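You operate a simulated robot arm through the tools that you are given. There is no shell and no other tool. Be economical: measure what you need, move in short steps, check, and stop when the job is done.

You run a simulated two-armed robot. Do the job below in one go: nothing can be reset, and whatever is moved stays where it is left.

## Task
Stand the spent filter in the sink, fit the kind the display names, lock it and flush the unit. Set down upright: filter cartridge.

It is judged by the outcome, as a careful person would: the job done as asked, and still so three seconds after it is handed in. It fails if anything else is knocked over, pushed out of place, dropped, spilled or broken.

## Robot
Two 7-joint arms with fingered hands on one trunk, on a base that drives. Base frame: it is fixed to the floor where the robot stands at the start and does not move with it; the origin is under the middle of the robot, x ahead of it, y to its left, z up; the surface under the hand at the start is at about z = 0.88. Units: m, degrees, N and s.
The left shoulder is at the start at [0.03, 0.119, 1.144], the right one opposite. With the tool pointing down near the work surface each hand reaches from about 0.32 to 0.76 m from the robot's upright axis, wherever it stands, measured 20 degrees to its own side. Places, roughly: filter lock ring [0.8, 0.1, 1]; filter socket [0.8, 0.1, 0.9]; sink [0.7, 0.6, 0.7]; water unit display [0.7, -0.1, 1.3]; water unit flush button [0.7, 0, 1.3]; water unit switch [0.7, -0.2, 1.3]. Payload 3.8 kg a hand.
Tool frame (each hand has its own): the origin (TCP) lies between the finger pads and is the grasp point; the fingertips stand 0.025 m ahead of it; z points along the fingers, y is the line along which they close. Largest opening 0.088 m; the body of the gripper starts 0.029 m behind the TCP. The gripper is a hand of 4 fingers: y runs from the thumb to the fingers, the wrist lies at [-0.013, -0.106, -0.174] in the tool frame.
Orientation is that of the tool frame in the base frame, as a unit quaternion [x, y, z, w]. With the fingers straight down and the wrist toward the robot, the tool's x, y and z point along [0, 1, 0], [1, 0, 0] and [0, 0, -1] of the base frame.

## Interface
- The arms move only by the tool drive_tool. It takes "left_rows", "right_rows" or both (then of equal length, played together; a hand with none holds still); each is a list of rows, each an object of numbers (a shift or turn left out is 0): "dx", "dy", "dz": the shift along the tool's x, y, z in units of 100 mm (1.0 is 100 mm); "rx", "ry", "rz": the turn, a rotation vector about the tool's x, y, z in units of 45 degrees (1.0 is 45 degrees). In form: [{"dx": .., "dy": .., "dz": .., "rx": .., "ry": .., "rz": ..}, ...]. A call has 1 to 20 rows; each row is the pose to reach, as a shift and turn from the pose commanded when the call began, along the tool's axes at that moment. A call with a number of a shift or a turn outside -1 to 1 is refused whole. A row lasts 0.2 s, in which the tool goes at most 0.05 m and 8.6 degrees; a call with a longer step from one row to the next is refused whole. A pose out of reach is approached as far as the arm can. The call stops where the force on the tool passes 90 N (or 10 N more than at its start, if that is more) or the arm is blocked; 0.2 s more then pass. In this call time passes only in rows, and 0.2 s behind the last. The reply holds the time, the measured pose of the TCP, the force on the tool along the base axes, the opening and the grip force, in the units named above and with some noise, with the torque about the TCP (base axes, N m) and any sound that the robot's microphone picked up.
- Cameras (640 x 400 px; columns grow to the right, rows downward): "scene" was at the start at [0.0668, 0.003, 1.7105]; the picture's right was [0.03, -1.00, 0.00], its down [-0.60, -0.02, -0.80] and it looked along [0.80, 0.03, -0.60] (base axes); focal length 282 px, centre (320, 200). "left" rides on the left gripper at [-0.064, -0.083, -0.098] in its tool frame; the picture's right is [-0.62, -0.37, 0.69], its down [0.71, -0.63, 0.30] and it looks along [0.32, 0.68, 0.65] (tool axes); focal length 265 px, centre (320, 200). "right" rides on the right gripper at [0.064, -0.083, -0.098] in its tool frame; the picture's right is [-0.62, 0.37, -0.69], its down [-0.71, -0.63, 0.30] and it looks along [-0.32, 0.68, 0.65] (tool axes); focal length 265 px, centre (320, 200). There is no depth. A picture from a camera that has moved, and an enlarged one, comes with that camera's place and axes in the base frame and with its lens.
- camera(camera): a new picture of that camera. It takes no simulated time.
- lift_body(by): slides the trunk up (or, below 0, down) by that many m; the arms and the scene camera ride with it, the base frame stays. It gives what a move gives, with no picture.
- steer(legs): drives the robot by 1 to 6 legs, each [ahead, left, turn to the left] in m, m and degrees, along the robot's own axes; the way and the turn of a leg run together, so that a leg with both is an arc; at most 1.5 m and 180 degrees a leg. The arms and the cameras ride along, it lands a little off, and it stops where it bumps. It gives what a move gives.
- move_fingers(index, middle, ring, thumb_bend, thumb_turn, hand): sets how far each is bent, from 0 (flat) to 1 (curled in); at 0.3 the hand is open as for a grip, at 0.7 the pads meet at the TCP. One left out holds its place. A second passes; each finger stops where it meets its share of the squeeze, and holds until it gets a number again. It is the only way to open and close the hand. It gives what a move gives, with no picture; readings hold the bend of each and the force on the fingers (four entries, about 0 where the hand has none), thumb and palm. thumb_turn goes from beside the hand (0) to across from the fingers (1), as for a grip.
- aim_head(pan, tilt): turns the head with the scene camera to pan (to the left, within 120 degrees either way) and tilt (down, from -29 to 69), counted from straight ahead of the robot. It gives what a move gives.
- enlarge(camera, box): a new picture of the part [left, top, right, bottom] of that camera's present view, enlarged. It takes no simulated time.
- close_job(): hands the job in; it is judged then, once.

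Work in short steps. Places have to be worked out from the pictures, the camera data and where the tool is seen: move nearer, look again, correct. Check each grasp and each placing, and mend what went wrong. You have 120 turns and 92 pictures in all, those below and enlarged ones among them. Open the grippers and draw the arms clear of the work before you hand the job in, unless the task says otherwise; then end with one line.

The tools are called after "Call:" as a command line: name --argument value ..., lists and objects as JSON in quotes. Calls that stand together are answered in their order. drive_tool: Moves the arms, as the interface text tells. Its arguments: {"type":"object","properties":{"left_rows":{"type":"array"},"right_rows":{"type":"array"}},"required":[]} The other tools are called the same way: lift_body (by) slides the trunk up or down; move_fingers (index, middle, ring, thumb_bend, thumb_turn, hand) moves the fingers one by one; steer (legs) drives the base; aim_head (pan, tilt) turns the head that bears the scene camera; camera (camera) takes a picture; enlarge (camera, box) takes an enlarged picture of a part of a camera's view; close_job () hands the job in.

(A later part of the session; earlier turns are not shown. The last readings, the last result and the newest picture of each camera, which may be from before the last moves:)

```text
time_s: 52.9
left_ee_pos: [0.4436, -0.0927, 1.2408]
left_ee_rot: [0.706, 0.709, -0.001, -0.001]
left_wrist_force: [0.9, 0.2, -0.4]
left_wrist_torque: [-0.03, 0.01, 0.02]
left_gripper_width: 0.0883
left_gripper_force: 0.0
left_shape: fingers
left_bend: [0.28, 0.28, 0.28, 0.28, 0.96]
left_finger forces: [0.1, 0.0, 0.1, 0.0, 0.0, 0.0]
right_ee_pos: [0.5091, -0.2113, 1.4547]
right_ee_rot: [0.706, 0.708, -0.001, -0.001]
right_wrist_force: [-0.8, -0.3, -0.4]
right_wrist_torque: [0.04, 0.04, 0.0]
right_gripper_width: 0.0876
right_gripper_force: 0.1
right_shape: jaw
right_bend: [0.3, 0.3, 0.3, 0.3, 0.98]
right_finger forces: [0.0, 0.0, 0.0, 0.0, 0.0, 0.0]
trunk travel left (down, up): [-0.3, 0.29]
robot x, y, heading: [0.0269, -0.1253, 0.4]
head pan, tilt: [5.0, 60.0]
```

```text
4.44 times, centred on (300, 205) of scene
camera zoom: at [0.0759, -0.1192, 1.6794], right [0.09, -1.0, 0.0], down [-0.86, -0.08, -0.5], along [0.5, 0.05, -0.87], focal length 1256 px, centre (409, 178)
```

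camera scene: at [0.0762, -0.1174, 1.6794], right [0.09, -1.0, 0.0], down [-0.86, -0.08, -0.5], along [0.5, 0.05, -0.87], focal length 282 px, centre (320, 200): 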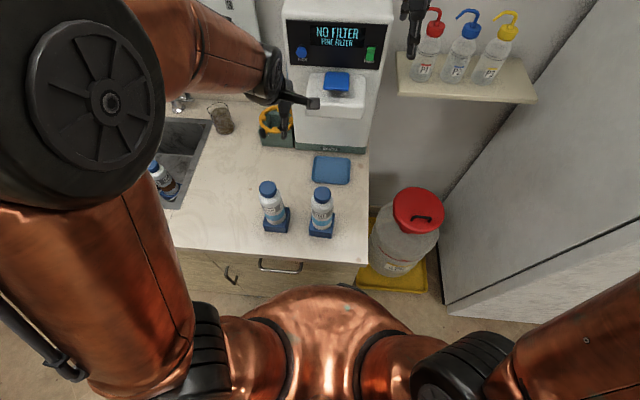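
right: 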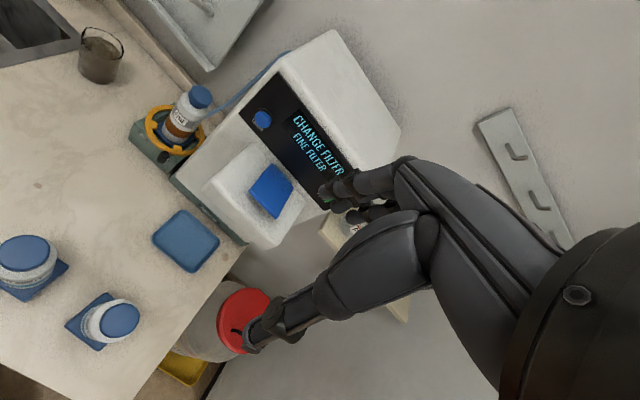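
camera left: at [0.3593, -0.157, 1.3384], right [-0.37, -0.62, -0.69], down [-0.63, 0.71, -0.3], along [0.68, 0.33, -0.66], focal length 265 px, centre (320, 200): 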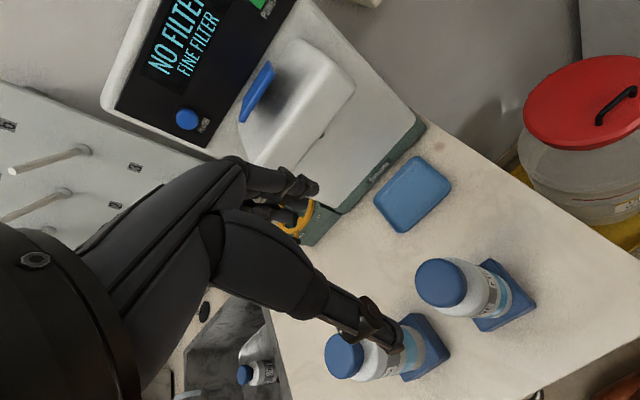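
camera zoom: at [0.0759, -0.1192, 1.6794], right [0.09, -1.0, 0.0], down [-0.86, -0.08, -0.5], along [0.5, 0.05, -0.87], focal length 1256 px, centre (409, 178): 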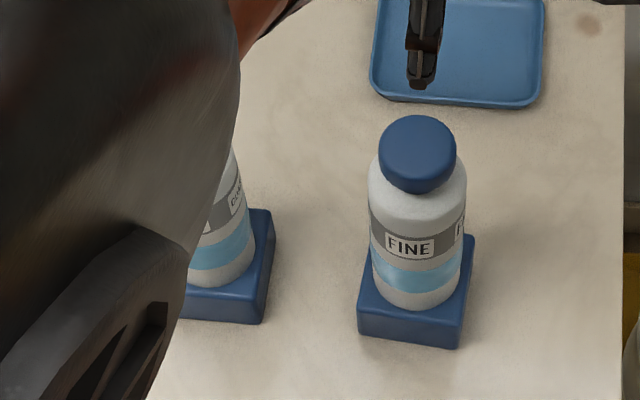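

The FINE cap is at (0.444, −0.0875) with its top at about z=1.065. Its foot is yawed about 4.5° clockwise, while the socket is square to the base frame. I descend partway and recheck.

Call:
drive_tool --left_rows '[{"dz": 0.25, "dx": 0.05}, {"dz": 0.5, "dx": 0.05}, {"dz": 0.75, "dx": 0.05}, {"dz": 1.0, "dx": 0.05}]'

Call:
camera --camera "left"

Call:
enlarge --camera "scene" --box '[240, 130, 360, 250]'

```text
time_s: 53.9
left_ee_pos: [0.4428, -0.0851, 1.1388]
left_ee_rot: [0.706, 0.708, -0.001, -0.001]
left_wrist_force: [-0.8, -0.3, -0.1]
left_wrist_torque: [0.0, 0.01, 0.0]
left_gripper_width: 0.0886
left_gripper_force: 0.1
left_shape: fingers
left_bend: [0.28, 0.28, 0.28, 0.28, 0.96]
left_finger forces: [0.0, 0.1, 0.0, 0.0, 0.0, 0.0]
right_ee_pos: [0.5103, -0.2103, 1.4554]
right_ee_rot: [0.705, 0.709, -0.003, 0.0]
right_wrist_force: [0.3, 0.6, 0.9]
right_wrist_torque: [0.04, -0.04, 0.01]
right_gripper_width: 0.0876
right_gripper_force: 0.1
right_shape: jaw
right_bend: [0.3, 0.3, 0.3, 0.3, 0.98]
right_finger forces: [0.0, 0.0, 0.0, 0.0, 0.0, 0.0]
trunk travel left (down, up): [-0.3, 0.29]
robot x, y, heading: [0.0295, -0.1228, 0.1]
head pan, tilt: [5.0, 60.0]
```

```text
41 pictures are left
camera left: at [0.3597, -0.1495, 1.2374], right [-0.37, -0.62, -0.69], down [-0.63, 0.71, -0.3], along [0.68, 0.33, -0.66], focal length 265 px, centre (320, 200)
```

left: 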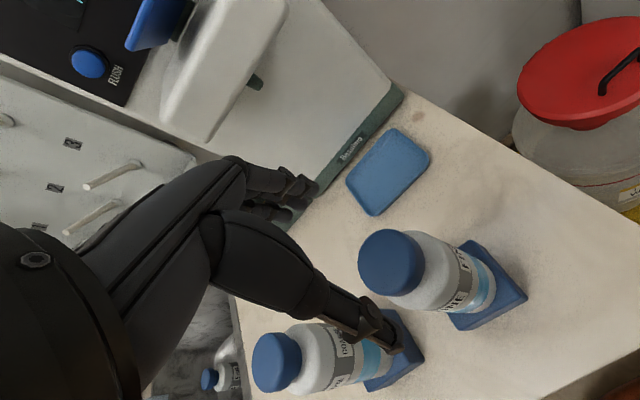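

```text
3.33 times, centred on (300, 190) of scene
camera zoom: at [0.0771, -0.1179, 1.6794], right [0.09, -1.0, 0.0], down [-0.86, -0.08, -0.5], along [0.5, 0.05, -0.87], focal length 942 px, centre (387, 233)
```

zoom: 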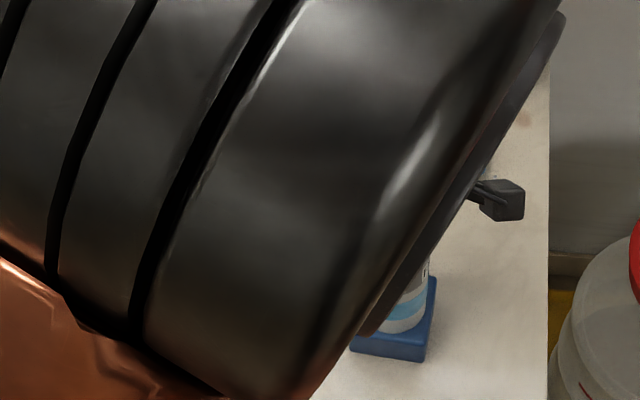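

It is well centred. I descend to cap mid-height.

Call:
drive_tool --left_rows '[{"dz": 0.25, "dx": -0.02}, {"dz": 0.45, "dx": -0.02}, {"dz": 0.65, "dx": -0.02}, {"dz": 0.87, "dx": -0.02}]'

Call:
camera --camera "left"

```text
time_s: 54.9
left_ee_pos: [0.4426, -0.0863, 1.0512]
left_ee_rot: [0.706, 0.709, -0.001, -0.002]
left_wrist_force: [-0.4, -0.3, 0.2]
left_wrist_torque: [-0.03, 0.01, 0.0]
left_gripper_width: 0.0889
left_gripper_force: 0.1
left_shape: fingers
left_bend: [0.28, 0.28, 0.28, 0.28, 0.96]
left_finger forces: [0.0, 0.1, 0.0, 0.1, 0.3, 0.1]
right_ee_pos: [0.5094, -0.2108, 1.455]
right_ee_rot: [0.706, 0.708, -0.003, -0.001]
right_wrist_force: [0.8, -0.3, -0.7]
right_wrist_torque: [-0.01, 0.01, 0.03]
right_gripper_width: 0.0877
right_gripper_force: 0.0
right_shape: jaw
right_bend: [0.3, 0.3, 0.3, 0.3, 0.98]
right_finger forces: [0.0, 0.1, 0.0, 0.0, 0.0, 0.1]
trunk travel left (down, up): [-0.3, 0.29]
robot x, y, heading: [0.0305, -0.1228, 0.4]
head pan, tilt: [5.0, 60.0]
```

```text
39 pictures are left
camera left: at [0.3593, -0.151, 1.1497], right [-0.37, -0.62, -0.69], down [-0.63, 0.71, -0.3], along [0.68, 0.33, -0.66], focal length 265 px, centre (320, 200)
```

left: 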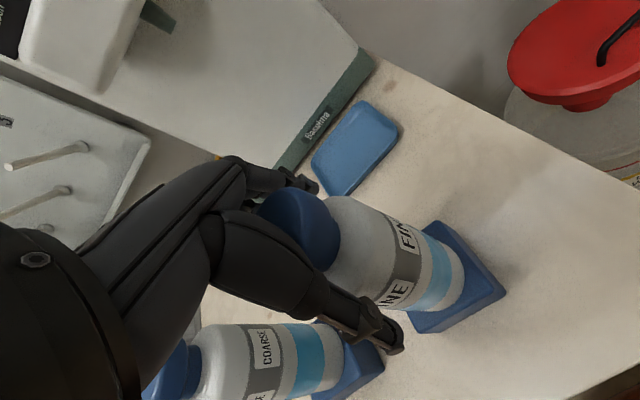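

The view matches my earlier successful grasp. I close on the cap.

Call:
move_fingers --hand "left" --index 0.75 --middle 0.75 --ring 0.75 --thumb_bend 0.75

Call:
drive_tool --left_rows '[{"dz": -0.08}, {"dz": -0.16}, {"dz": -0.25}, {"dz": -0.4}]'

Call:
camera --camera "left"

```text
time_s: 55.9
left_ee_pos: [0.4424, -0.0862, 1.0525]
left_ee_rot: [0.705, 0.709, -0.001, -0.001]
left_wrist_force: [1.9, 0.3, 0.9]
left_wrist_torque: [0.07, -0.34, -0.01]
left_gripper_width: 0.0503
left_gripper_force: 26.6
left_shape: fingers
left_bend: [0.48, 0.55, 0.71, 0.47, 0.97]
left_finger forces: [10.2, 8.5, 8.2, 0.0, 27.3, 0.0]
right_ee_pos: [0.5106, -0.2093, 1.4547]
right_ee_rot: [0.705, 0.709, -0.001, 0.0]
right_wrist_force: [-0.8, -0.4, 0.0]
right_wrist_torque: [0.03, -0.04, -0.01]
right_gripper_width: 0.0879
right_gripper_force: 0.1
right_shape: jaw
right_bend: [0.3, 0.3, 0.3, 0.3, 0.98]
right_finger forces: [0.0, 0.0, 0.0, 0.1, 0.0, 0.1]
trunk travel left (down, up): [-0.3, 0.29]
robot x, y, heading: [0.0301, -0.1254, 0.3]
head pan, tilt: [5.0, 60.0]
```

```text
time_s: 56.9
left_ee_pos: [0.4416, -0.0848, 1.0926]
left_ee_rot: [0.706, 0.708, -0.002, -0.002]
left_wrist_force: [0.2, 0.5, -4.1]
left_wrist_torque: [-0.01, -0.02, -0.01]
left_gripper_width: 0.0502
left_gripper_force: 26.1
left_shape: fingers
left_bend: [0.48, 0.55, 0.72, 0.47, 0.97]
left_finger forces: [9.3, 7.5, 8.9, 0.0, 26.3, 0.0]
right_ee_pos: [0.5093, -0.2089, 1.4553]
right_ee_rot: [0.706, 0.708, -0.002, 0.0]
right_wrist_force: [-0.5, 0.2, 1.4]
right_wrist_torque: [-0.01, -0.03, 0.0]
right_gripper_width: 0.0877
right_gripper_force: 0.1
right_shape: jaw
right_bend: [0.3, 0.3, 0.3, 0.3, 0.98]
right_finger forces: [0.0, 0.0, 0.1, 0.0, 0.0, 0.0]
trunk travel left (down, up): [-0.3, 0.29]
robot x, y, heading: [0.0282, -0.124, 0.2]
head pan, tilt: [5.0, 60.0]
```

```text
38 pictures are left
camera left: at [0.3582, -0.151, 1.1911], right [-0.37, -0.62, -0.69], down [-0.63, 0.71, -0.3], along [0.68, 0.33, -0.66], focal length 265 px, centre (320, 200)
```

left: 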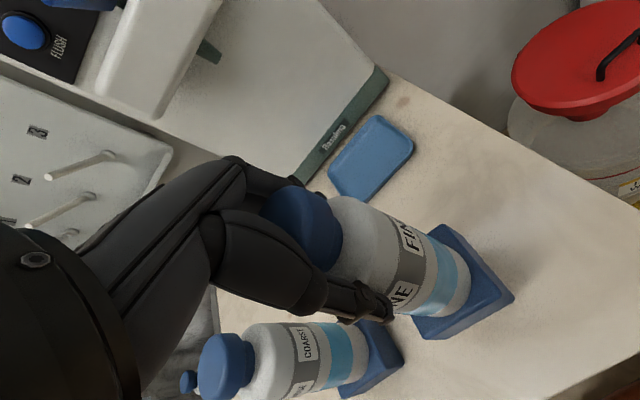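

This is a cleaner grip, 50 mm across the cap. I lift to a carrying height.

Call:
drive_tool --left_rows '[{"dz": -0.2}, {"dz": -0.4}, {"dz": -0.6}, {"dz": -0.8}, {"dz": -1.0}]'

Call:
drive_tool --left_rows '[{"dz": -0.2, "dy": 0.2}, {"dz": -0.4, "dy": 0.4}, {"dz": -0.6, "dy": 0.6}, {"dz": -0.8, "dy": 0.8}, {"dz": -1.0, "dy": 1.0}]'

Call:
steer --legs '[[0, 0.124, 0], [0.07, 0, 0]]'

Call:
aim_head --pan 5 --tilt 45

Call:
camera --camera "left"

Call:
camera --camera "scene"

```text
time_s: 58.1
left_ee_pos: [0.4401, -0.086, 1.1939]
left_ee_rot: [0.706, 0.708, -0.001, -0.001]
left_wrist_force: [0.7, -0.3, -4.1]
left_wrist_torque: [0.05, -0.03, 0.0]
left_gripper_width: 0.0503
left_gripper_force: 26.0
left_shape: fingers
left_bend: [0.49, 0.55, 0.72, 0.47, 0.97]
left_finger forces: [9.2, 7.4, 8.6, 0.0, 25.9, 0.0]
right_ee_pos: [0.5081, -0.2088, 1.4567]
right_ee_rot: [0.706, 0.708, 0.0, 0.0]
right_wrist_force: [-0.2, 1.0, 0.6]
right_wrist_torque: [-0.01, 0.0, 0.02]
right_gripper_width: 0.0878
right_gripper_force: 0.1
right_shape: jaw
right_bend: [0.3, 0.3, 0.3, 0.3, 0.98]
right_finger forces: [0.0, 0.0, 0.1, 0.0, 0.0, 0.1]
trunk travel left (down, up): [-0.3, 0.29]
robot x, y, heading: [0.0306, -0.1253, 0.1]
head pan, tilt: [5.0, 60.0]
```

```text
time_s: 59.3
left_ee_pos: [0.5423, -0.0867, 1.2911]
left_ee_rot: [0.706, 0.709, -0.001, -0.002]
left_wrist_force: [0.2, 0.4, -4.8]
left_wrist_torque: [0.02, -0.04, -0.02]
left_gripper_width: 0.05
left_gripper_force: 25.8
left_shape: fingers
left_bend: [0.49, 0.56, 0.72, 0.47, 0.97]
left_finger forces: [9.3, 7.4, 8.2, 0.1, 25.8, 0.0]
right_ee_pos: [0.5099, -0.2095, 1.455]
right_ee_rot: [0.706, 0.709, -0.002, -0.001]
right_wrist_force: [-0.2, 0.4, -0.3]
right_wrist_torque: [-0.01, -0.02, 0.0]
right_gripper_width: 0.0876
right_gripper_force: 0.1
right_shape: jaw
right_bend: [0.3, 0.3, 0.3, 0.3, 0.98]
right_finger forces: [0.0, 0.0, 0.0, 0.1, 0.0, 0.0]
trunk travel left (down, up): [-0.3, 0.29]
robot x, y, heading: [0.0297, -0.1252, 0.2]
head pan, tilt: [5.0, 60.0]
```

```text
time_s: 61.3
left_ee_pos: [0.604, 0.0413, 1.2885]
left_ee_rot: [0.704, 0.71, -0.003, -0.004]
left_wrist_force: [1.9, -0.4, -4.0]
left_wrist_torque: [0.03, -0.04, 0.02]
left_gripper_width: 0.05
left_gripper_force: 25.3
left_shape: fingers
left_bend: [0.49, 0.56, 0.72, 0.47, 0.96]
left_finger forces: [9.4, 7.6, 8.3, 0.0, 25.9, 0.0]
right_ee_pos: [0.5725, -0.0826, 1.4522]
right_ee_rot: [0.705, 0.709, -0.004, -0.002]
right_wrist_force: [0.2, -0.4, 0.3]
right_wrist_torque: [0.02, 0.04, -0.01]
right_gripper_width: 0.0877
right_gripper_force: 0.2
right_shape: jaw
right_bend: [0.3, 0.3, 0.3, 0.3, 0.98]
right_finger forces: [0.0, 0.0, 0.1, 0.1, 0.0, 0.1]
trunk travel left (down, up): [-0.3, 0.29]
robot x, y, heading: [0.0866, 0.0001, 0.6]
head pan, tilt: [5.0, 60.0]
stopped in leg 2: the robot was blocked; the commanded pose is now the measured one
```

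```text
time_s: 62.0
left_ee_pos: [0.5986, 0.0394, 1.2911]
left_ee_rot: [0.705, 0.71, -0.001, -0.001]
left_wrist_force: [0.1, -0.3, -4.2]
left_wrist_torque: [0.02, -0.03, -0.02]
left_gripper_width: 0.0502
left_gripper_force: 26.0
left_shape: fingers
left_bend: [0.49, 0.56, 0.72, 0.47, 0.96]
left_finger forces: [9.3, 7.5, 8.3, 0.1, 26.1, 0.0]
right_ee_pos: [0.5658, -0.085, 1.4565]
right_ee_rot: [0.705, 0.709, -0.002, 0.0]
right_wrist_force: [-0.3, -0.1, 0.7]
right_wrist_torque: [-0.01, 0.01, -0.03]
right_gripper_width: 0.0876
right_gripper_force: 0.1
right_shape: jaw
right_bend: [0.3, 0.3, 0.3, 0.3, 0.98]
right_finger forces: [0.1, 0.1, 0.0, 0.0, 0.0, 0.1]
trunk travel left (down, up): [-0.3, 0.29]
robot x, y, heading: [0.0867, 0.0004, 0.3]
head pan, tilt: [5.0, 45.0]
```

```text
37 pictures are left
camera left: at [0.5148, -0.0251, 1.3896], right [-0.37, -0.62, -0.69], down [-0.64, 0.71, -0.3], along [0.68, 0.33, -0.66], focal length 265 px, centre (320, 200)
```

left: 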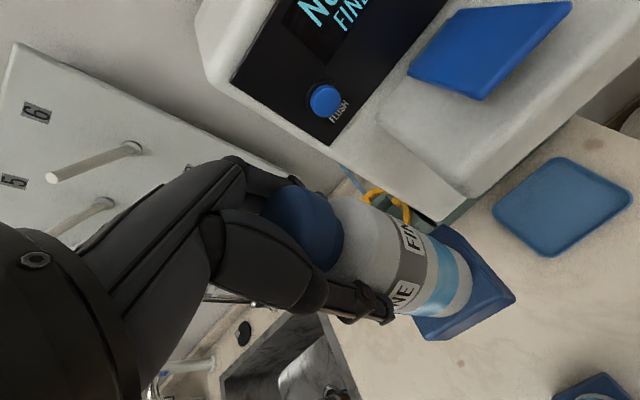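

```text
36 pictures are left
camera scene: at [0.1469, 0.0085, 1.6989], right [0.09, -1.0, 0.0], down [-0.7, -0.07, -0.71], along [0.7, 0.07, -0.71], focal length 282 px, centre (320, 200)
```

scene: 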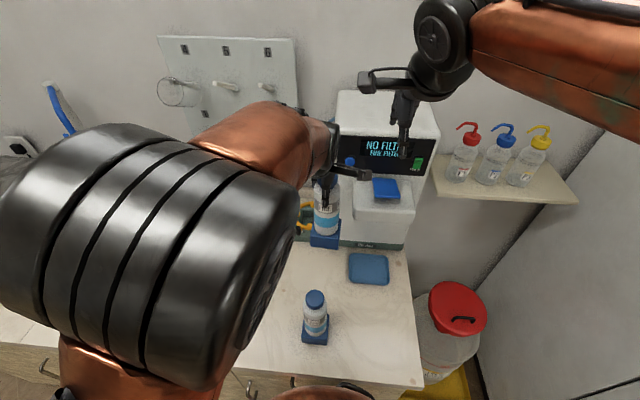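

The cartridge hangs vertically. I move it left and forward toward the socket while turning it 4.5° counter-clockwise to square the foot.

Call:
drive_tool --left_rows '[{"dx": 0.2, "dy": 0.05, "rz": -0.03}, {"dx": 0.4, "dy": 0.2, "rz": -0.06}, {"dx": 0.55, "dy": 0.4, "rz": -0.1}, {"dx": 0.55, "dy": 0.6, "rz": -0.1}, {"dx": 0.55, "dy": 0.8, "rz": -0.1}, {"dx": 0.55, "dy": 0.9, "rz": -0.1}]'

Call:
enlarge --camera "scene" --box '[260, 140, 400, 260]'

Call:
camera --camera "left"

```text
time_s: 63.4
left_ee_pos: [0.6889, 0.0948, 1.2901]
left_ee_rot: [0.677, 0.736, -0.001, -0.003]
left_wrist_force: [0.2, -0.7, -3.7]
left_wrist_torque: [0.03, -0.06, 0.0]
left_gripper_width: 0.0499
left_gripper_force: 25.1
left_shape: fingers
left_bend: [0.49, 0.56, 0.72, 0.47, 0.96]
left_finger forces: [9.2, 7.3, 8.1, 0.0, 25.6, 0.0]
right_ee_pos: [0.5671, -0.0834, 1.4542]
right_ee_rot: [0.705, 0.709, -0.002, 0.0]
right_wrist_force: [-0.6, 0.7, -0.5]
right_wrist_torque: [0.0, 0.02, -0.01]
right_gripper_width: 0.0876
right_gripper_force: 0.2
right_shape: jaw
right_bend: [0.3, 0.3, 0.3, 0.3, 0.98]
right_finger forces: [0.0, 0.0, 0.0, 0.0, 0.0, 0.0]
trunk travel left (down, up): [-0.3, 0.29]
robot x, y, heading: [0.0925, -0.0011, 0.5]
head pan, tilt: [5.0, 45.0]
```

```text
3.33 times, centred on (330, 200) of scene
camera zoom: at [0.1484, 0.0087, 1.6989], right [0.09, -1.0, 0.0], down [-0.7, -0.07, -0.71], along [0.7, 0.07, -0.71], focal length 942 px, centre (287, 200)
```

zoom: 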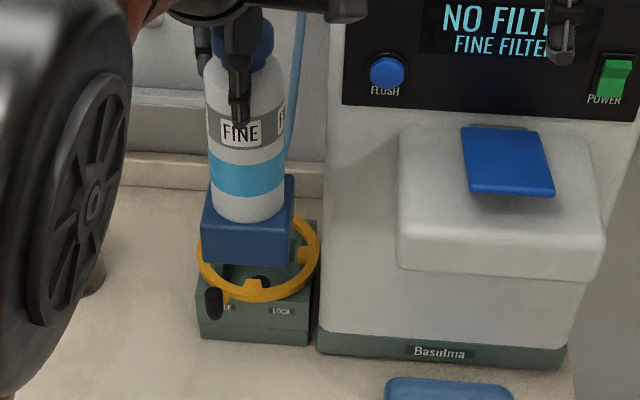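

```text
34 pictures are left
camera left: at [0.611, 0.024, 1.3892], right [-0.32, -0.65, -0.69], down [-0.69, 0.66, -0.3], along [0.65, 0.38, -0.66], focal length 265 px, centre (320, 200)
```

left: 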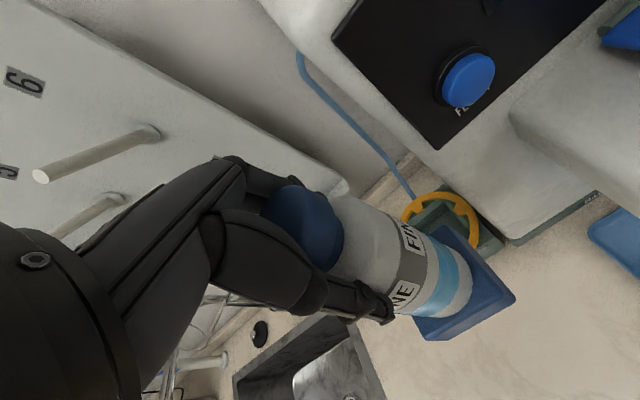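

The foot is almost square, needing about 1.5° more. Comparing in-hand views with the earlier grasp, the TCP should end near (0.786, 0.093). I move there at this height.

Call:
drive_tool --left_rows '[{"dx": -0.02, "dy": 0.2, "rz": -0.01}, {"dx": -0.04, "dy": 0.4, "rz": -0.02}, {"dx": -0.06, "dy": 0.6, "rz": -0.035}, {"dx": -0.08, "dy": 0.8, "rz": -0.035}, {"dx": -0.1, "dy": 0.967, "rz": -0.035}]'

Call:
drive_tool --left_rows '[{"dz": 0.2}, {"dz": 0.4}, {"dz": 0.6}, {"dz": 0.8}]'

Call:
enlarge --camera "scene" --box '[270, 160, 370, 255]'

Call:
enlarge --camera "right" --box '[40, 20, 240, 180]'

Call:
camera --camera "left"

```text
time_s: 64.6
left_ee_pos: [0.7883, 0.0941, 1.2895]
left_ee_rot: [0.666, 0.746, -0.001, -0.002]
left_wrist_force: [0.6, -0.5, -3.9]
left_wrist_torque: [-0.03, 0.0, 0.0]
left_gripper_width: 0.0501
left_gripper_force: 25.1
left_shape: fingers
left_bend: [0.49, 0.56, 0.72, 0.47, 0.96]
left_finger forces: [9.5, 7.3, 7.6, 0.0, 25.4, 0.0]
right_ee_pos: [0.568, -0.0846, 1.4546]
right_ee_rot: [0.705, 0.709, -0.002, -0.001]
right_wrist_force: [0.1, 0.1, -0.3]
right_wrist_torque: [-0.01, -0.01, 0.0]
right_gripper_width: 0.0875
right_gripper_force: 0.0
right_shape: jaw
right_bend: [0.3, 0.3, 0.3, 0.3, 0.98]
right_finger forces: [0.0, 0.0, 0.0, 0.1, 0.0, 0.1]
trunk travel left (down, up): [-0.3, 0.29]
robot x, y, heading: [0.09, 0.0013, 0.5]
head pan, tilt: [5.0, 45.0]
```

```text
time_s: 65.6
left_ee_pos: [0.7862, 0.0937, 1.2104]
left_ee_rot: [0.666, 0.746, 0.0, -0.002]
left_wrist_force: [0.2, 0.0, -4.4]
left_wrist_torque: [0.03, -0.05, 0.0]
left_gripper_width: 0.0498
left_gripper_force: 25.2
left_shape: fingers
left_bend: [0.49, 0.56, 0.72, 0.47, 0.96]
left_finger forces: [9.2, 7.4, 7.7, 0.0, 25.3, 0.1]
right_ee_pos: [0.5677, -0.0825, 1.4542]
right_ee_rot: [0.705, 0.709, -0.003, -0.001]
right_wrist_force: [-1.0, -0.1, 0.1]
right_wrist_torque: [-0.03, 0.03, 0.01]
right_gripper_width: 0.0878
right_gripper_force: 0.1
right_shape: jaw
right_bend: [0.3, 0.3, 0.3, 0.3, 0.98]
right_finger forces: [0.0, 0.0, 0.1, 0.1, 0.0, 0.0]
trunk travel left (down, up): [-0.3, 0.29]
robot x, y, heading: [0.0877, 0.0013, 0.5]
head pan, tilt: [5.0, 45.0]
```

```text
4.21 times, centred on (320, 208) of scene
camera zoom: at [0.1493, 0.009, 1.6988], right [0.09, -1.0, 0.0], down [-0.7, -0.07, -0.71], along [0.7, 0.07, -0.71], focal length 1190 px, centre (320, 168)
```

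zoom: 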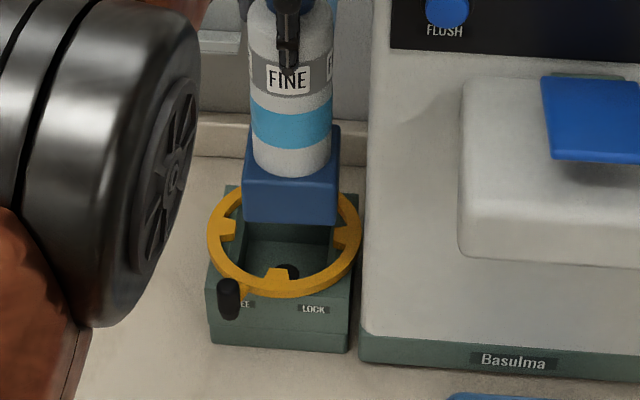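

```text
2.50 times, centred on (140, 100) of right
camera zoom: at [0.4832, -0.0205, 1.5538], right [0.38, -0.62, 0.69], down [-0.63, -0.72, -0.3], along [0.68, -0.32, -0.66], focal length 664 px, centre (770, 450)
```

zoom: 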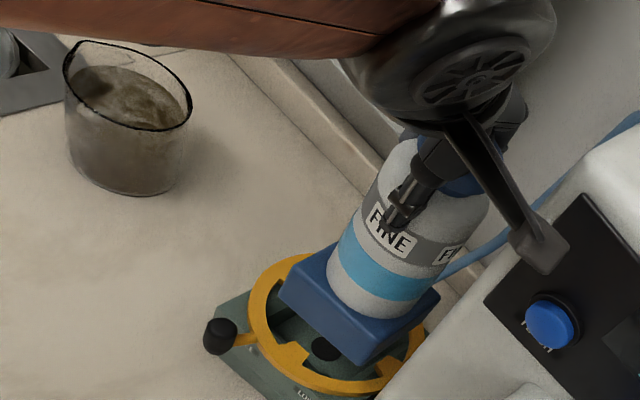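

```text
31 pictures are left
camera left: at [0.7108, 0.0209, 1.3085], right [-0.3, -0.66, -0.69], down [-0.71, 0.64, -0.3], along [0.64, 0.4, -0.66], focal length 265 px, centre (320, 200)
```

left: 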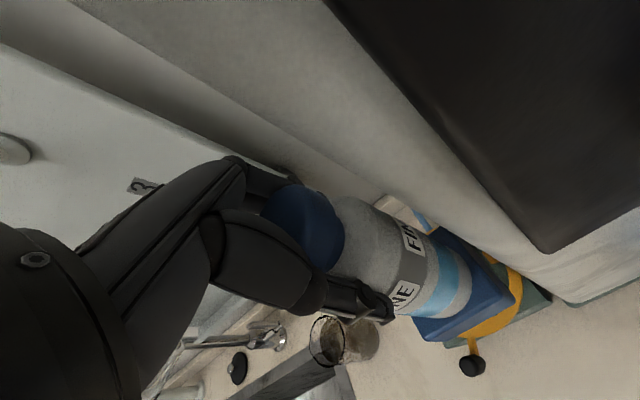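

Scene view says the foot is nearly square, but the right-hand view suggests it may be over-rotated, and it sits about 3 mm too far right. I'll take tighter zooms to settle the yaw.

Call:
enlarge --camera "scene" --box '[294, 190, 338, 250]'

Call:
enlarge --camera "right" --box '[110, 95, 240, 180]'

```text
6.67 times, centred on (316, 220) of scene
camera zoom: at [0.1493, 0.009, 1.6988], right [0.09, -1.0, 0.0], down [-0.7, -0.07, -0.71], along [0.7, 0.07, -0.71], focal length 1883 px, centre (347, 67)
```

zoom: 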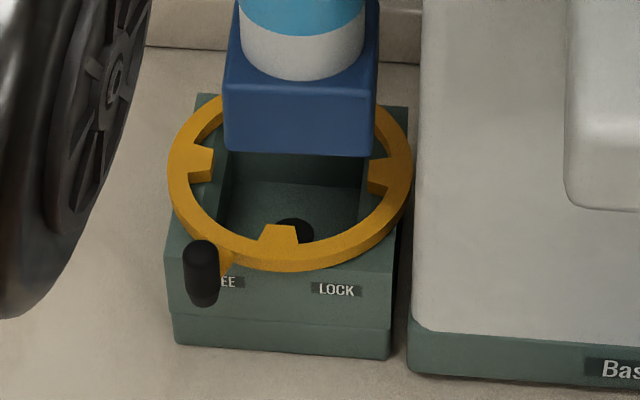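

```text
4.71 times, centred on (175, 138) of right
camera zoom: at [0.4832, -0.0205, 1.5538], right [0.38, -0.62, 0.69], down [-0.63, -0.72, -0.3], along [0.68, -0.32, -0.66], focal length 1249 px, centre (1002, 494)
```

zoom: 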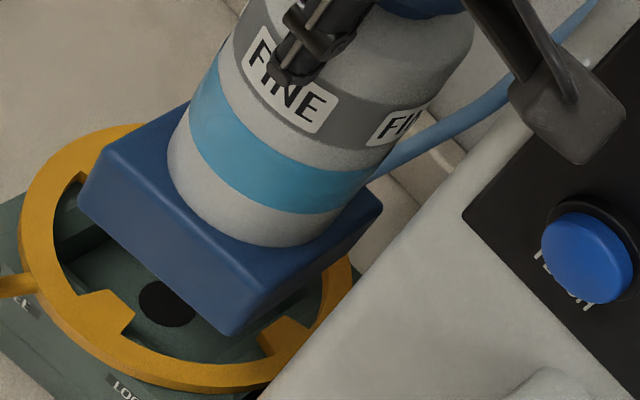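

Edges are parallel, so the yaw is good. The foot sits about 8 mm too far right and 3 mm too far forward of the ring and pocket centre, and clearance is only a few millimetres. I correct, lower to just above the ring and check again.

Call:
drive_tool --left_rows '[{"dx": 0.083, "dy": -0.021, "dz": 0.05}, {"dx": 0.083, "dy": -0.021, "dz": 0.22}]'

Call:
enlarge --camera "scene" --box '[294, 190, 338, 250]'

Call:
enlarge --camera "right" --box '[110, 95, 240, 180]'

```text
time_s: 66.2
left_ee_pos: [0.7849, 0.101, 1.1875]
left_ee_rot: [0.666, 0.746, -0.001, -0.002]
left_wrist_force: [1.2, -0.3, -3.8]
left_wrist_torque: [0.06, -0.05, -0.01]
left_gripper_width: 0.0498
left_gripper_force: 24.7
left_shape: fingers
left_bend: [0.49, 0.56, 0.72, 0.47, 0.96]
left_finger forces: [9.2, 7.5, 7.7, 0.0, 25.3, 0.1]
right_ee_pos: [0.5668, -0.0842, 1.4542]
right_ee_rot: [0.705, 0.709, -0.002, -0.002]
right_wrist_force: [0.1, 0.0, -0.3]
right_wrist_torque: [0.02, 0.02, 0.0]
right_gripper_width: 0.0879
right_gripper_force: 0.0
right_shape: jaw
right_bend: [0.3, 0.3, 0.3, 0.3, 0.98]
right_finger forces: [0.0, 0.0, 0.0, 0.0, 0.1, 0.0]
trunk travel left (down, up): [-0.3, 0.29]
robot x, y, heading: [0.0869, -0.0004, 0.5]
head pan, tilt: [5.0, 45.0]
```

```text
6.67 times, centred on (316, 220) of scene
camera zoom: at [0.1494, 0.0085, 1.6988], right [0.09, -1.0, 0.0], down [-0.7, -0.07, -0.71], along [0.7, 0.07, -0.71], focal length 1883 px, centre (347, 67)
```

zoom: 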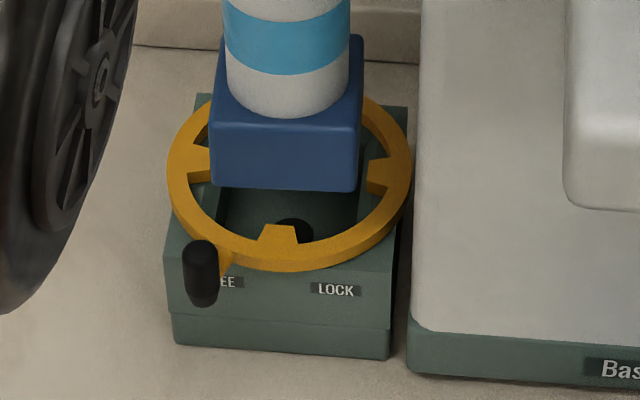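

```text
4.71 times, centred on (175, 138) of right
camera zoom: at [0.4833, -0.0211, 1.5538], right [0.38, -0.62, 0.69], down [-0.63, -0.72, -0.3], along [0.68, -0.32, -0.66], focal length 1249 px, centre (1002, 494)
```

zoom: 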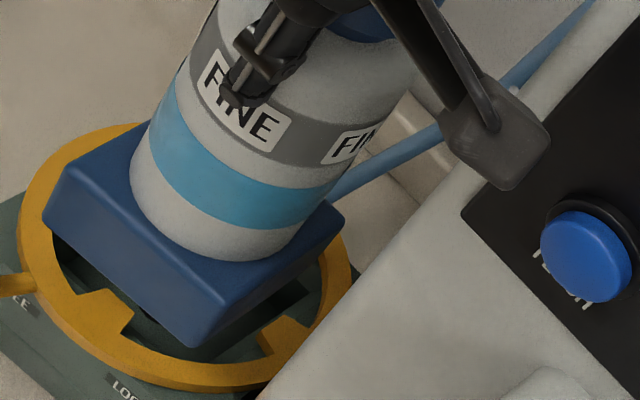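

The foot is now centred on the pocket within about 1–2 mm in both views. I lower gently through the ring and watch the forces.

Call:
drive_tool --left_rows '[{"dx": 0.01, "dz": 0.08}, {"dx": 0.01, "dz": 0.16}, {"dx": 0.01, "dz": 0.24}, {"dx": 0.01, "dz": 0.3}]'

Call:
enlarge --camera "scene" --box '[294, 190, 338, 250]'

Call:
enlarge --camera "right" --box '[110, 95, 240, 180]'

```text
time_s: 67.2
left_ee_pos: [0.783, 0.1035, 1.158]
left_ee_rot: [0.666, 0.746, -0.001, -0.002]
left_wrist_force: [0.2, 0.3, -4.4]
left_wrist_torque: [0.04, -0.04, 0.01]
left_gripper_width: 0.05
left_gripper_force: 24.8
left_shape: fingers
left_bend: [0.49, 0.56, 0.72, 0.47, 0.96]
left_finger forces: [9.2, 7.4, 7.6, 0.0, 25.2, 0.0]
right_ee_pos: [0.5678, -0.084, 1.4544]
right_ee_rot: [0.704, 0.71, -0.003, -0.001]
right_wrist_force: [-0.2, -0.4, -0.3]
right_wrist_torque: [0.01, 0.0, -0.06]
right_gripper_width: 0.0877
right_gripper_force: 0.1
right_shape: jaw
right_bend: [0.3, 0.3, 0.3, 0.3, 0.98]
right_finger forces: [0.0, 0.1, 0.1, 0.0, 0.1, 0.0]
trunk travel left (down, up): [-0.3, 0.29]
robot x, y, heading: [0.0846, -0.0015, 0.7]
head pan, tilt: [5.0, 45.0]
```

```text
6.67 times, centred on (316, 220) of scene
camera zoom: at [0.1489, 0.0088, 1.6988], right [0.09, -1.0, 0.0], down [-0.7, -0.07, -0.71], along [0.7, 0.07, -0.71], focal length 1883 px, centre (347, 67)
```

zoom: 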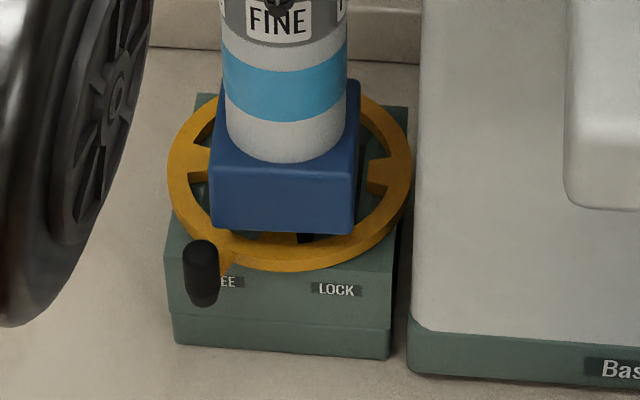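

```text
4.71 times, centred on (175, 138) of right
camera zoom: at [0.4829, -0.0208, 1.5539], right [0.37, -0.62, 0.69], down [-0.63, -0.72, -0.3], along [0.68, -0.32, -0.66], focal length 1249 px, centre (1002, 494)
```

zoom: 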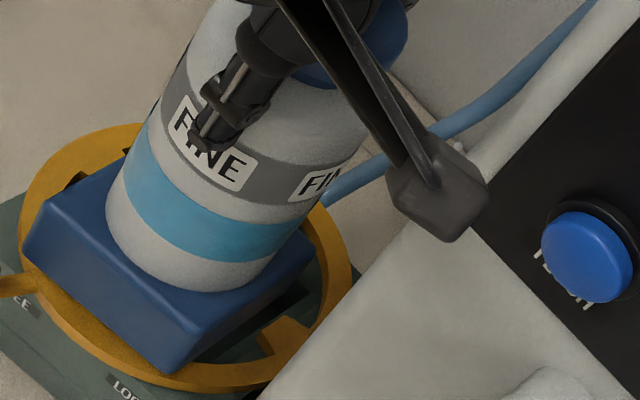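

No contact yet, but the foot overlaps the front tab slightly and is close to the left tab. I shift 5 mm forward and 2.5 mm right, then re-check.

Call:
drive_tool --left_rows '[{"dx": -0.031, "dy": 0.047}]'

Call:
enlarge --camera "scene" --box '[294, 190, 338, 250]'

```text
time_s: 67.6
left_ee_pos: [0.7862, 0.0998, 1.1568]
left_ee_rot: [0.665, 0.747, -0.002, -0.002]
left_wrist_force: [-0.4, 0.1, -4.8]
left_wrist_torque: [0.02, -0.06, -0.01]
left_gripper_width: 0.0499
left_gripper_force: 24.8
left_shape: fingers
left_bend: [0.49, 0.56, 0.72, 0.47, 0.96]
left_finger forces: [9.2, 7.5, 7.7, 0.0, 25.2, 0.0]
right_ee_pos: [0.5679, -0.0844, 1.4551]
right_ee_rot: [0.705, 0.709, -0.001, 0.0]
right_wrist_force: [0.5, -1.2, 0.7]
right_wrist_torque: [-0.01, -0.01, 0.02]
right_gripper_width: 0.0877
right_gripper_force: 0.1
right_shape: jaw
right_bend: [0.3, 0.3, 0.3, 0.3, 0.98]
right_finger forces: [0.0, 0.0, 0.0, 0.0, 0.0, 0.1]
trunk travel left (down, up): [-0.3, 0.29]
robot x, y, heading: [0.0901, -0.0001, 0.4]
head pan, tilt: [5.0, 45.0]
```

```text
6.67 times, centred on (316, 220) of scene
camera zoom: at [0.1492, 0.0088, 1.6988], right [0.09, -1.0, 0.0], down [-0.7, -0.07, -0.71], along [0.7, 0.07, -0.71], focal length 1883 px, centre (347, 67)
```

zoom: 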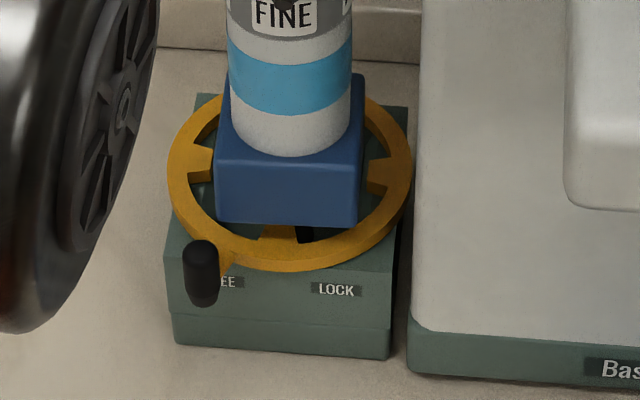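

The foot now sits between the tabs with small gaps on each side. I lower 8 mm and check the force.

Call:
drive_tool --left_rows '[{"dz": 0.04}, {"dz": 0.08}]'

Call:
enlarge --camera "scene" --box '[294, 190, 338, 250]'

```text
time_s: 68.2
left_ee_pos: [0.7876, 0.1001, 1.1497]
left_ee_rot: [0.666, 0.746, -0.001, -0.001]
left_wrist_force: [-0.5, -0.3, -4.8]
left_wrist_torque: [0.05, -0.03, -0.02]
left_gripper_width: 0.0499
left_gripper_force: 24.4
left_shape: fingers
left_bend: [0.49, 0.56, 0.72, 0.47, 0.96]
left_finger forces: [9.1, 7.5, 7.7, 0.0, 25.3, 0.1]
right_ee_pos: [0.5684, -0.0833, 1.4547]
right_ee_rot: [0.705, 0.709, -0.002, -0.001]
right_wrist_force: [-0.2, -0.2, 0.0]
right_wrist_torque: [-0.02, 0.01, -0.01]
right_gripper_width: 0.0878
right_gripper_force: 0.0
right_shape: jaw
right_bend: [0.3, 0.3, 0.3, 0.3, 0.98]
right_finger forces: [0.1, 0.0, 0.1, 0.0, 0.1, 0.0]
trunk travel left (down, up): [-0.3, 0.29]
robot x, y, heading: [0.0887, 0.0032, 0.7]
head pan, tilt: [5.0, 45.0]
```

```text
6.67 times, centred on (316, 220) of scene
camera zoom: at [0.1487, 0.0088, 1.6988], right [0.09, -1.0, 0.0], down [-0.7, -0.07, -0.71], along [0.7, 0.07, -0.71], focal length 1883 px, centre (347, 67)
```

zoom: 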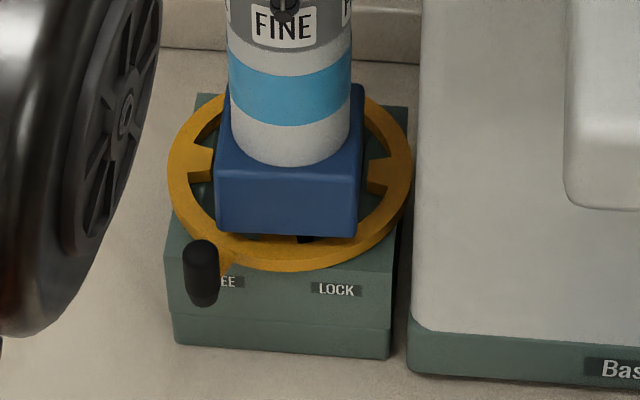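

The foot is still just above the ring plane. Reworking the geometry with exact camera angles, the seat is at TCP z≈1.105 and the foot must go about 5 mm forward and 2.5 mm left. I apply that, lower a little, and use contact torque as a guide.

Call:
drive_tool --left_rows '[{"dx": 0.019, "dy": 0.053}, {"dx": 0.019, "dy": 0.053, "dz": 0.04}, {"dx": 0.019, "dy": 0.053, "dz": 0.08}]'

Call:
enlarge --camera "scene" --box '[294, 190, 338, 250]'

```text
time_s: 69.0
left_ee_pos: [0.7929, 0.1036, 1.1416]
left_ee_rot: [0.666, 0.746, -0.002, -0.002]
left_wrist_force: [0.1, 1.0, -4.5]
left_wrist_torque: [0.04, 0.0, -0.01]
left_gripper_width: 0.0497
left_gripper_force: 24.2
left_shape: fingers
left_bend: [0.49, 0.56, 0.72, 0.47, 0.96]
left_finger forces: [9.1, 7.4, 7.6, 0.0, 25.2, 0.1]
right_ee_pos: [0.5681, -0.0833, 1.4548]
right_ee_rot: [0.705, 0.709, -0.003, -0.001]
right_wrist_force: [0.0, -0.6, 0.4]
right_wrist_torque: [0.0, 0.0, 0.02]
right_gripper_width: 0.0877
right_gripper_force: 0.0
right_shape: jaw
right_bend: [0.3, 0.3, 0.3, 0.3, 0.98]
right_finger forces: [0.1, 0.0, 0.0, 0.0, 0.1, 0.0]
trunk travel left (down, up): [-0.3, 0.29]
robot x, y, heading: [0.0875, 0.0029, 0.4]
head pan, tilt: [5.0, 45.0]
```

```text
6.67 times, centred on (316, 220) of scene
camera zoom: at [0.1489, 0.0089, 1.6988], right [0.09, -1.0, 0.0], down [-0.7, -0.07, -0.71], along [0.7, 0.07, -0.71], focal length 1883 px, centre (347, 67)
```

zoom: 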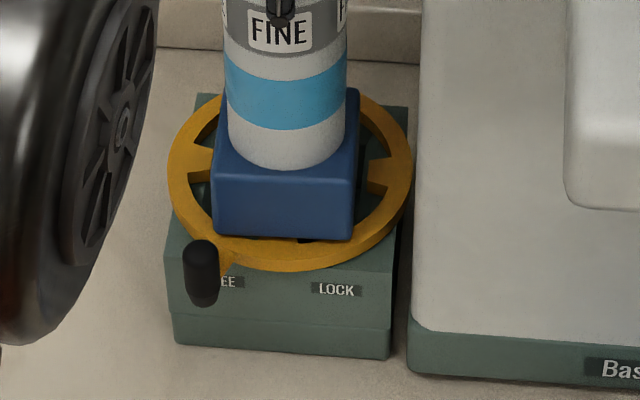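

The foot still draws over the front tab with no contact, so the ring plane is lower (z≈0.955) and further forward than I thought. Cross-checking, the seat is nearer x≈0.80. I shift 8 mm further forward, lower 6 mm, and check both views.

Call:
drive_tool --left_rows '[{"dx": -0.01, "dy": 0.08}, {"dx": -0.01, "dy": 0.08, "dz": 0.06}]'

Call:
enlarge --camera "scene" --box '[294, 190, 338, 250]'

Call:
enlarge --camera "right" --box '[90, 110, 220, 195]'

```text
time_s: 69.6
left_ee_pos: [0.8005, 0.103, 1.1372]
left_ee_rot: [0.665, 0.747, -0.001, 0.001]
left_wrist_force: [-6.4, 5.1, 4.6]
left_wrist_torque: [-0.87, -0.24, -0.93]
left_gripper_width: 0.05
left_gripper_force: 24.9
left_shape: fingers
left_bend: [0.49, 0.56, 0.72, 0.47, 0.97]
left_finger forces: [8.9, 7.2, 7.4, 0.0, 26.8, 0.1]
right_ee_pos: [0.5661, -0.0845, 1.455]
right_ee_rot: [0.706, 0.709, -0.002, -0.001]
right_wrist_force: [0.4, 0.0, 0.2]
right_wrist_torque: [0.0, -0.02, -0.02]
right_gripper_width: 0.0877
right_gripper_force: 0.0
right_shape: jaw
right_bend: [0.3, 0.3, 0.3, 0.3, 0.98]
right_finger forces: [0.0, 0.0, 0.0, 0.0, 0.0, 0.1]
trunk travel left (down, up): [-0.3, 0.29]
robot x, y, heading: [0.088, 0.0016, 0.3]
head pan, tilt: [5.0, 45.0]
```

```text
6.67 times, centred on (316, 220) of scene
camera zoom: at [0.1467, 0.0094, 1.699], right [0.09, -1.0, 0.0], down [-0.7, -0.07, -0.71], along [0.7, 0.07, -0.71], focal length 1883 px, centre (347, 67)
```

zoom: 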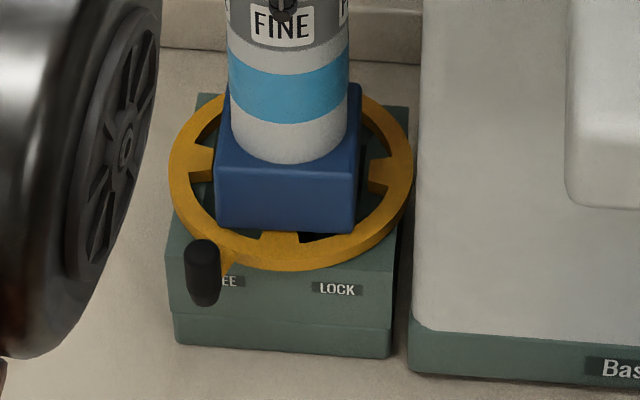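

```text
4.71 times, centred on (155, 152) of right
camera zoom: at [0.4809, -0.0202, 1.5546], right [0.37, -0.62, 0.69], down [-0.63, -0.72, -0.3], along [0.68, -0.32, -0.66], focal length 1249 px, centre (1096, 424)
```

zoom: 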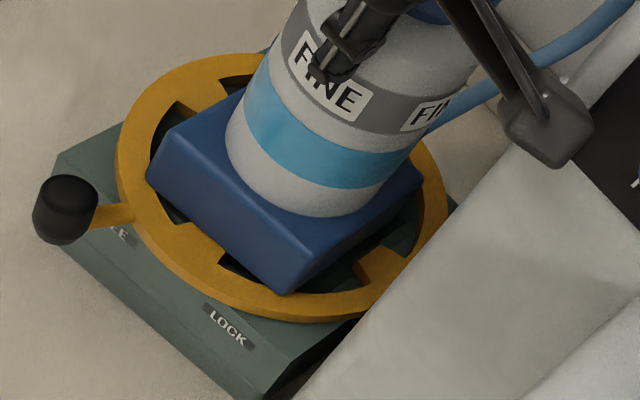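

The sideways force and torque show my hand camera touching the unit's front corner, not the foot. I back away at once and lift. Then I'll set the cartridge on clear counter and regrasp it with the hand turned 45° clockwise, so the camera stays clear of the unit.

Call:
drive_tool --left_rows '[{"dx": 0.02, "dy": -0.1, "dz": -0.06}, {"dx": 0.02, "dy": -0.12, "dz": -0.3}, {"dx": 0.02, "dy": -0.12, "dz": -0.6}, {"dx": 0.02, "dy": -0.2, "dz": -0.8}, {"dx": 0.05, "dy": -0.4, "dz": -0.9}, {"dx": 0.15, "dy": -0.7, "dz": -0.9}, {"dx": 0.25, "dy": -1.0, "dz": -0.9}]'

Call:
drive_tool --left_rows '[{"dx": 0.1, "dy": -0.2}, {"dx": 0.2, "dy": -0.4}, {"dx": 0.2, "dy": -0.6}, {"dx": 0.2, "dy": -0.8}]'

Call:
camera --camera "scene"

```text
time_s: 71.2
left_ee_pos: [0.6949, 0.116, 1.2268]
left_ee_rot: [0.666, 0.746, -0.001, -0.002]
left_wrist_force: [-0.4, 0.1, -4.8]
left_wrist_torque: [0.02, -0.07, 0.0]
left_gripper_width: 0.0498
left_gripper_force: 25.0
left_shape: fingers
left_bend: [0.49, 0.56, 0.72, 0.47, 0.96]
left_finger forces: [9.2, 7.4, 7.4, 0.0, 25.2, 0.0]
right_ee_pos: [0.5654, -0.0833, 1.4552]
right_ee_rot: [0.705, 0.709, -0.002, 0.0]
right_wrist_force: [0.3, -0.2, -0.7]
right_wrist_torque: [0.0, 0.02, 0.0]
right_gripper_width: 0.0875
right_gripper_force: 0.0
right_shape: jaw
right_bend: [0.3, 0.3, 0.3, 0.3, 0.98]
right_finger forces: [0.0, 0.0, 0.1, 0.0, 0.0, 0.0]
trunk travel left (down, up): [-0.3, 0.29]
robot x, y, heading: [0.0889, 0.0027, 0.5]
head pan, tilt: [5.0, 45.0]
```

```text
time_s: 72.2
left_ee_pos: [0.6156, 0.1271, 1.227]
left_ee_rot: [0.666, 0.746, 0.0, -0.002]
left_wrist_force: [-0.6, 0.1, -3.6]
left_wrist_torque: [-0.02, -0.03, 0.0]
left_gripper_width: 0.0497
left_gripper_force: 23.7
left_shape: fingers
left_bend: [0.49, 0.56, 0.72, 0.47, 0.96]
left_finger forces: [9.0, 7.4, 7.4, 0.1, 25.0, 0.0]
right_ee_pos: [0.5665, -0.0832, 1.4551]
right_ee_rot: [0.706, 0.709, -0.002, -0.001]
right_wrist_force: [-0.1, -0.9, 0.1]
right_wrist_torque: [0.03, -0.01, 0.0]
right_gripper_width: 0.0876
right_gripper_force: 0.0
right_shape: jaw
right_bend: [0.3, 0.3, 0.3, 0.3, 0.98]
right_finger forces: [0.0, 0.0, 0.0, 0.0, 0.1, 0.1]
trunk travel left (down, up): [-0.3, 0.29]
robot x, y, heading: [0.0894, 0.0014, 0.6]
head pan, tilt: [5.0, 45.0]
```

```text
19 pictures are left
camera scene: at [0.1472, 0.0089, 1.6989], right [0.09, -1.0, 0.0], down [-0.7, -0.07, -0.71], along [0.7, 0.07, -0.71], focal length 282 px, centre (320, 200)
```

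scene: 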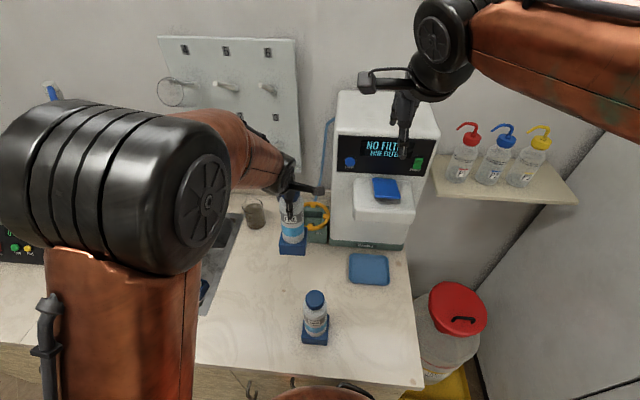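

The unit hasn't moved, and the counter under the cartridge at (0.615, 0.127) is clear. I lower it there. Pictures are limited now, so I'll rely more on force readings.

Call:
drive_tool --left_rows '[{"dz": 0.25}, {"dz": 0.5}, {"dz": 0.75}, {"dz": 1.0}]'

Call:
drive_tool --left_rows '[{"dz": 0.2}, {"dz": 0.4}, {"dz": 0.55}, {"dz": 0.65}, {"dz": 0.7}]'

```text
time_s: 73.2
left_ee_pos: [0.6166, 0.1281, 1.1253]
left_ee_rot: [0.666, 0.746, 0.0, -0.002]
left_wrist_force: [0.2, 0.1, -3.8]
left_wrist_torque: [0.01, -0.02, 0.01]
left_gripper_width: 0.0499
left_gripper_force: 24.1
left_shape: fingers
left_bend: [0.49, 0.56, 0.72, 0.47, 0.96]
left_finger forces: [9.0, 7.3, 7.1, 0.1, 24.7, 0.0]
right_ee_pos: [0.568, -0.0846, 1.4543]
right_ee_rot: [0.705, 0.709, -0.003, -0.001]
right_wrist_force: [-1.1, 0.2, 0.4]
right_wrist_torque: [0.0, 0.0, -0.01]
right_gripper_width: 0.0879
right_gripper_force: 0.1
right_shape: jaw
right_bend: [0.3, 0.3, 0.3, 0.3, 0.98]
right_finger forces: [0.0, 0.0, 0.1, 0.1, 0.1, 0.1]
trunk travel left (down, up): [-0.3, 0.29]
robot x, y, heading: [0.0864, -0.0019, 0.3]
head pan, tilt: [5.0, 45.0]
```

```text
time_s: 74.4
left_ee_pos: [0.6171, 0.1284, 1.0561]
left_ee_rot: [0.667, 0.745, -0.001, -0.002]
left_wrist_force: [0.1, 0.0, -4.1]
left_wrist_torque: [-0.01, -0.1, 0.05]
left_gripper_width: 0.0497
left_gripper_force: 24.5
left_shape: fingers
left_bend: [0.49, 0.56, 0.72, 0.47, 0.96]
left_finger forces: [9.0, 7.3, 7.2, 0.1, 24.5, 0.0]
right_ee_pos: [0.5669, -0.0829, 1.4554]
right_ee_rot: [0.706, 0.709, -0.001, -0.001]
right_wrist_force: [0.2, 0.2, -0.2]
right_wrist_torque: [-0.01, 0.05, -0.02]
right_gripper_width: 0.0877
right_gripper_force: 0.1
right_shape: jaw
right_bend: [0.3, 0.3, 0.3, 0.3, 0.98]
right_finger forces: [0.0, 0.0, 0.0, 0.0, 0.0, 0.0]
trunk travel left (down, up): [-0.3, 0.29]
robot x, y, heading: [0.0847, 0.0014, 0.5]
head pan, tilt: [5.0, 45.0]
```

It should be a few millimetres above the counter. I go down 4 mm.

Call:
drive_tool --left_rows '[{"dz": 0.02}, {"dz": 0.04}]'

```text
time_s: 75.0
left_ee_pos: [0.6159, 0.1277, 1.0538]
left_ee_rot: [0.666, 0.746, 0.0, 0.001]
left_wrist_force: [-2.1, 2.8, 6.6]
left_wrist_torque: [0.0, 0.08, -0.06]
left_gripper_width: 0.0501
left_gripper_force: 26.4
left_shape: fingers
left_bend: [0.49, 0.56, 0.73, 0.47, 0.96]
left_finger forces: [8.5, 7.3, 9.0, 0.0, 28.2, 0.1]
right_ee_pos: [0.5658, -0.0846, 1.4544]
right_ee_rot: [0.705, 0.709, -0.001, 0.0]
right_wrist_force: [0.3, 0.2, -0.3]
right_wrist_torque: [-0.03, 0.01, 0.0]
right_gripper_width: 0.0875
right_gripper_force: 0.1
right_shape: jaw
right_bend: [0.3, 0.3, 0.3, 0.3, 0.98]
right_finger forces: [0.0, 0.0, 0.1, 0.0, 0.0, 0.1]
trunk travel left (down, up): [-0.3, 0.29]
robot x, y, heading: [0.0857, 0.0012, 0.1]
head pan, tilt: [5.0, 45.0]
```

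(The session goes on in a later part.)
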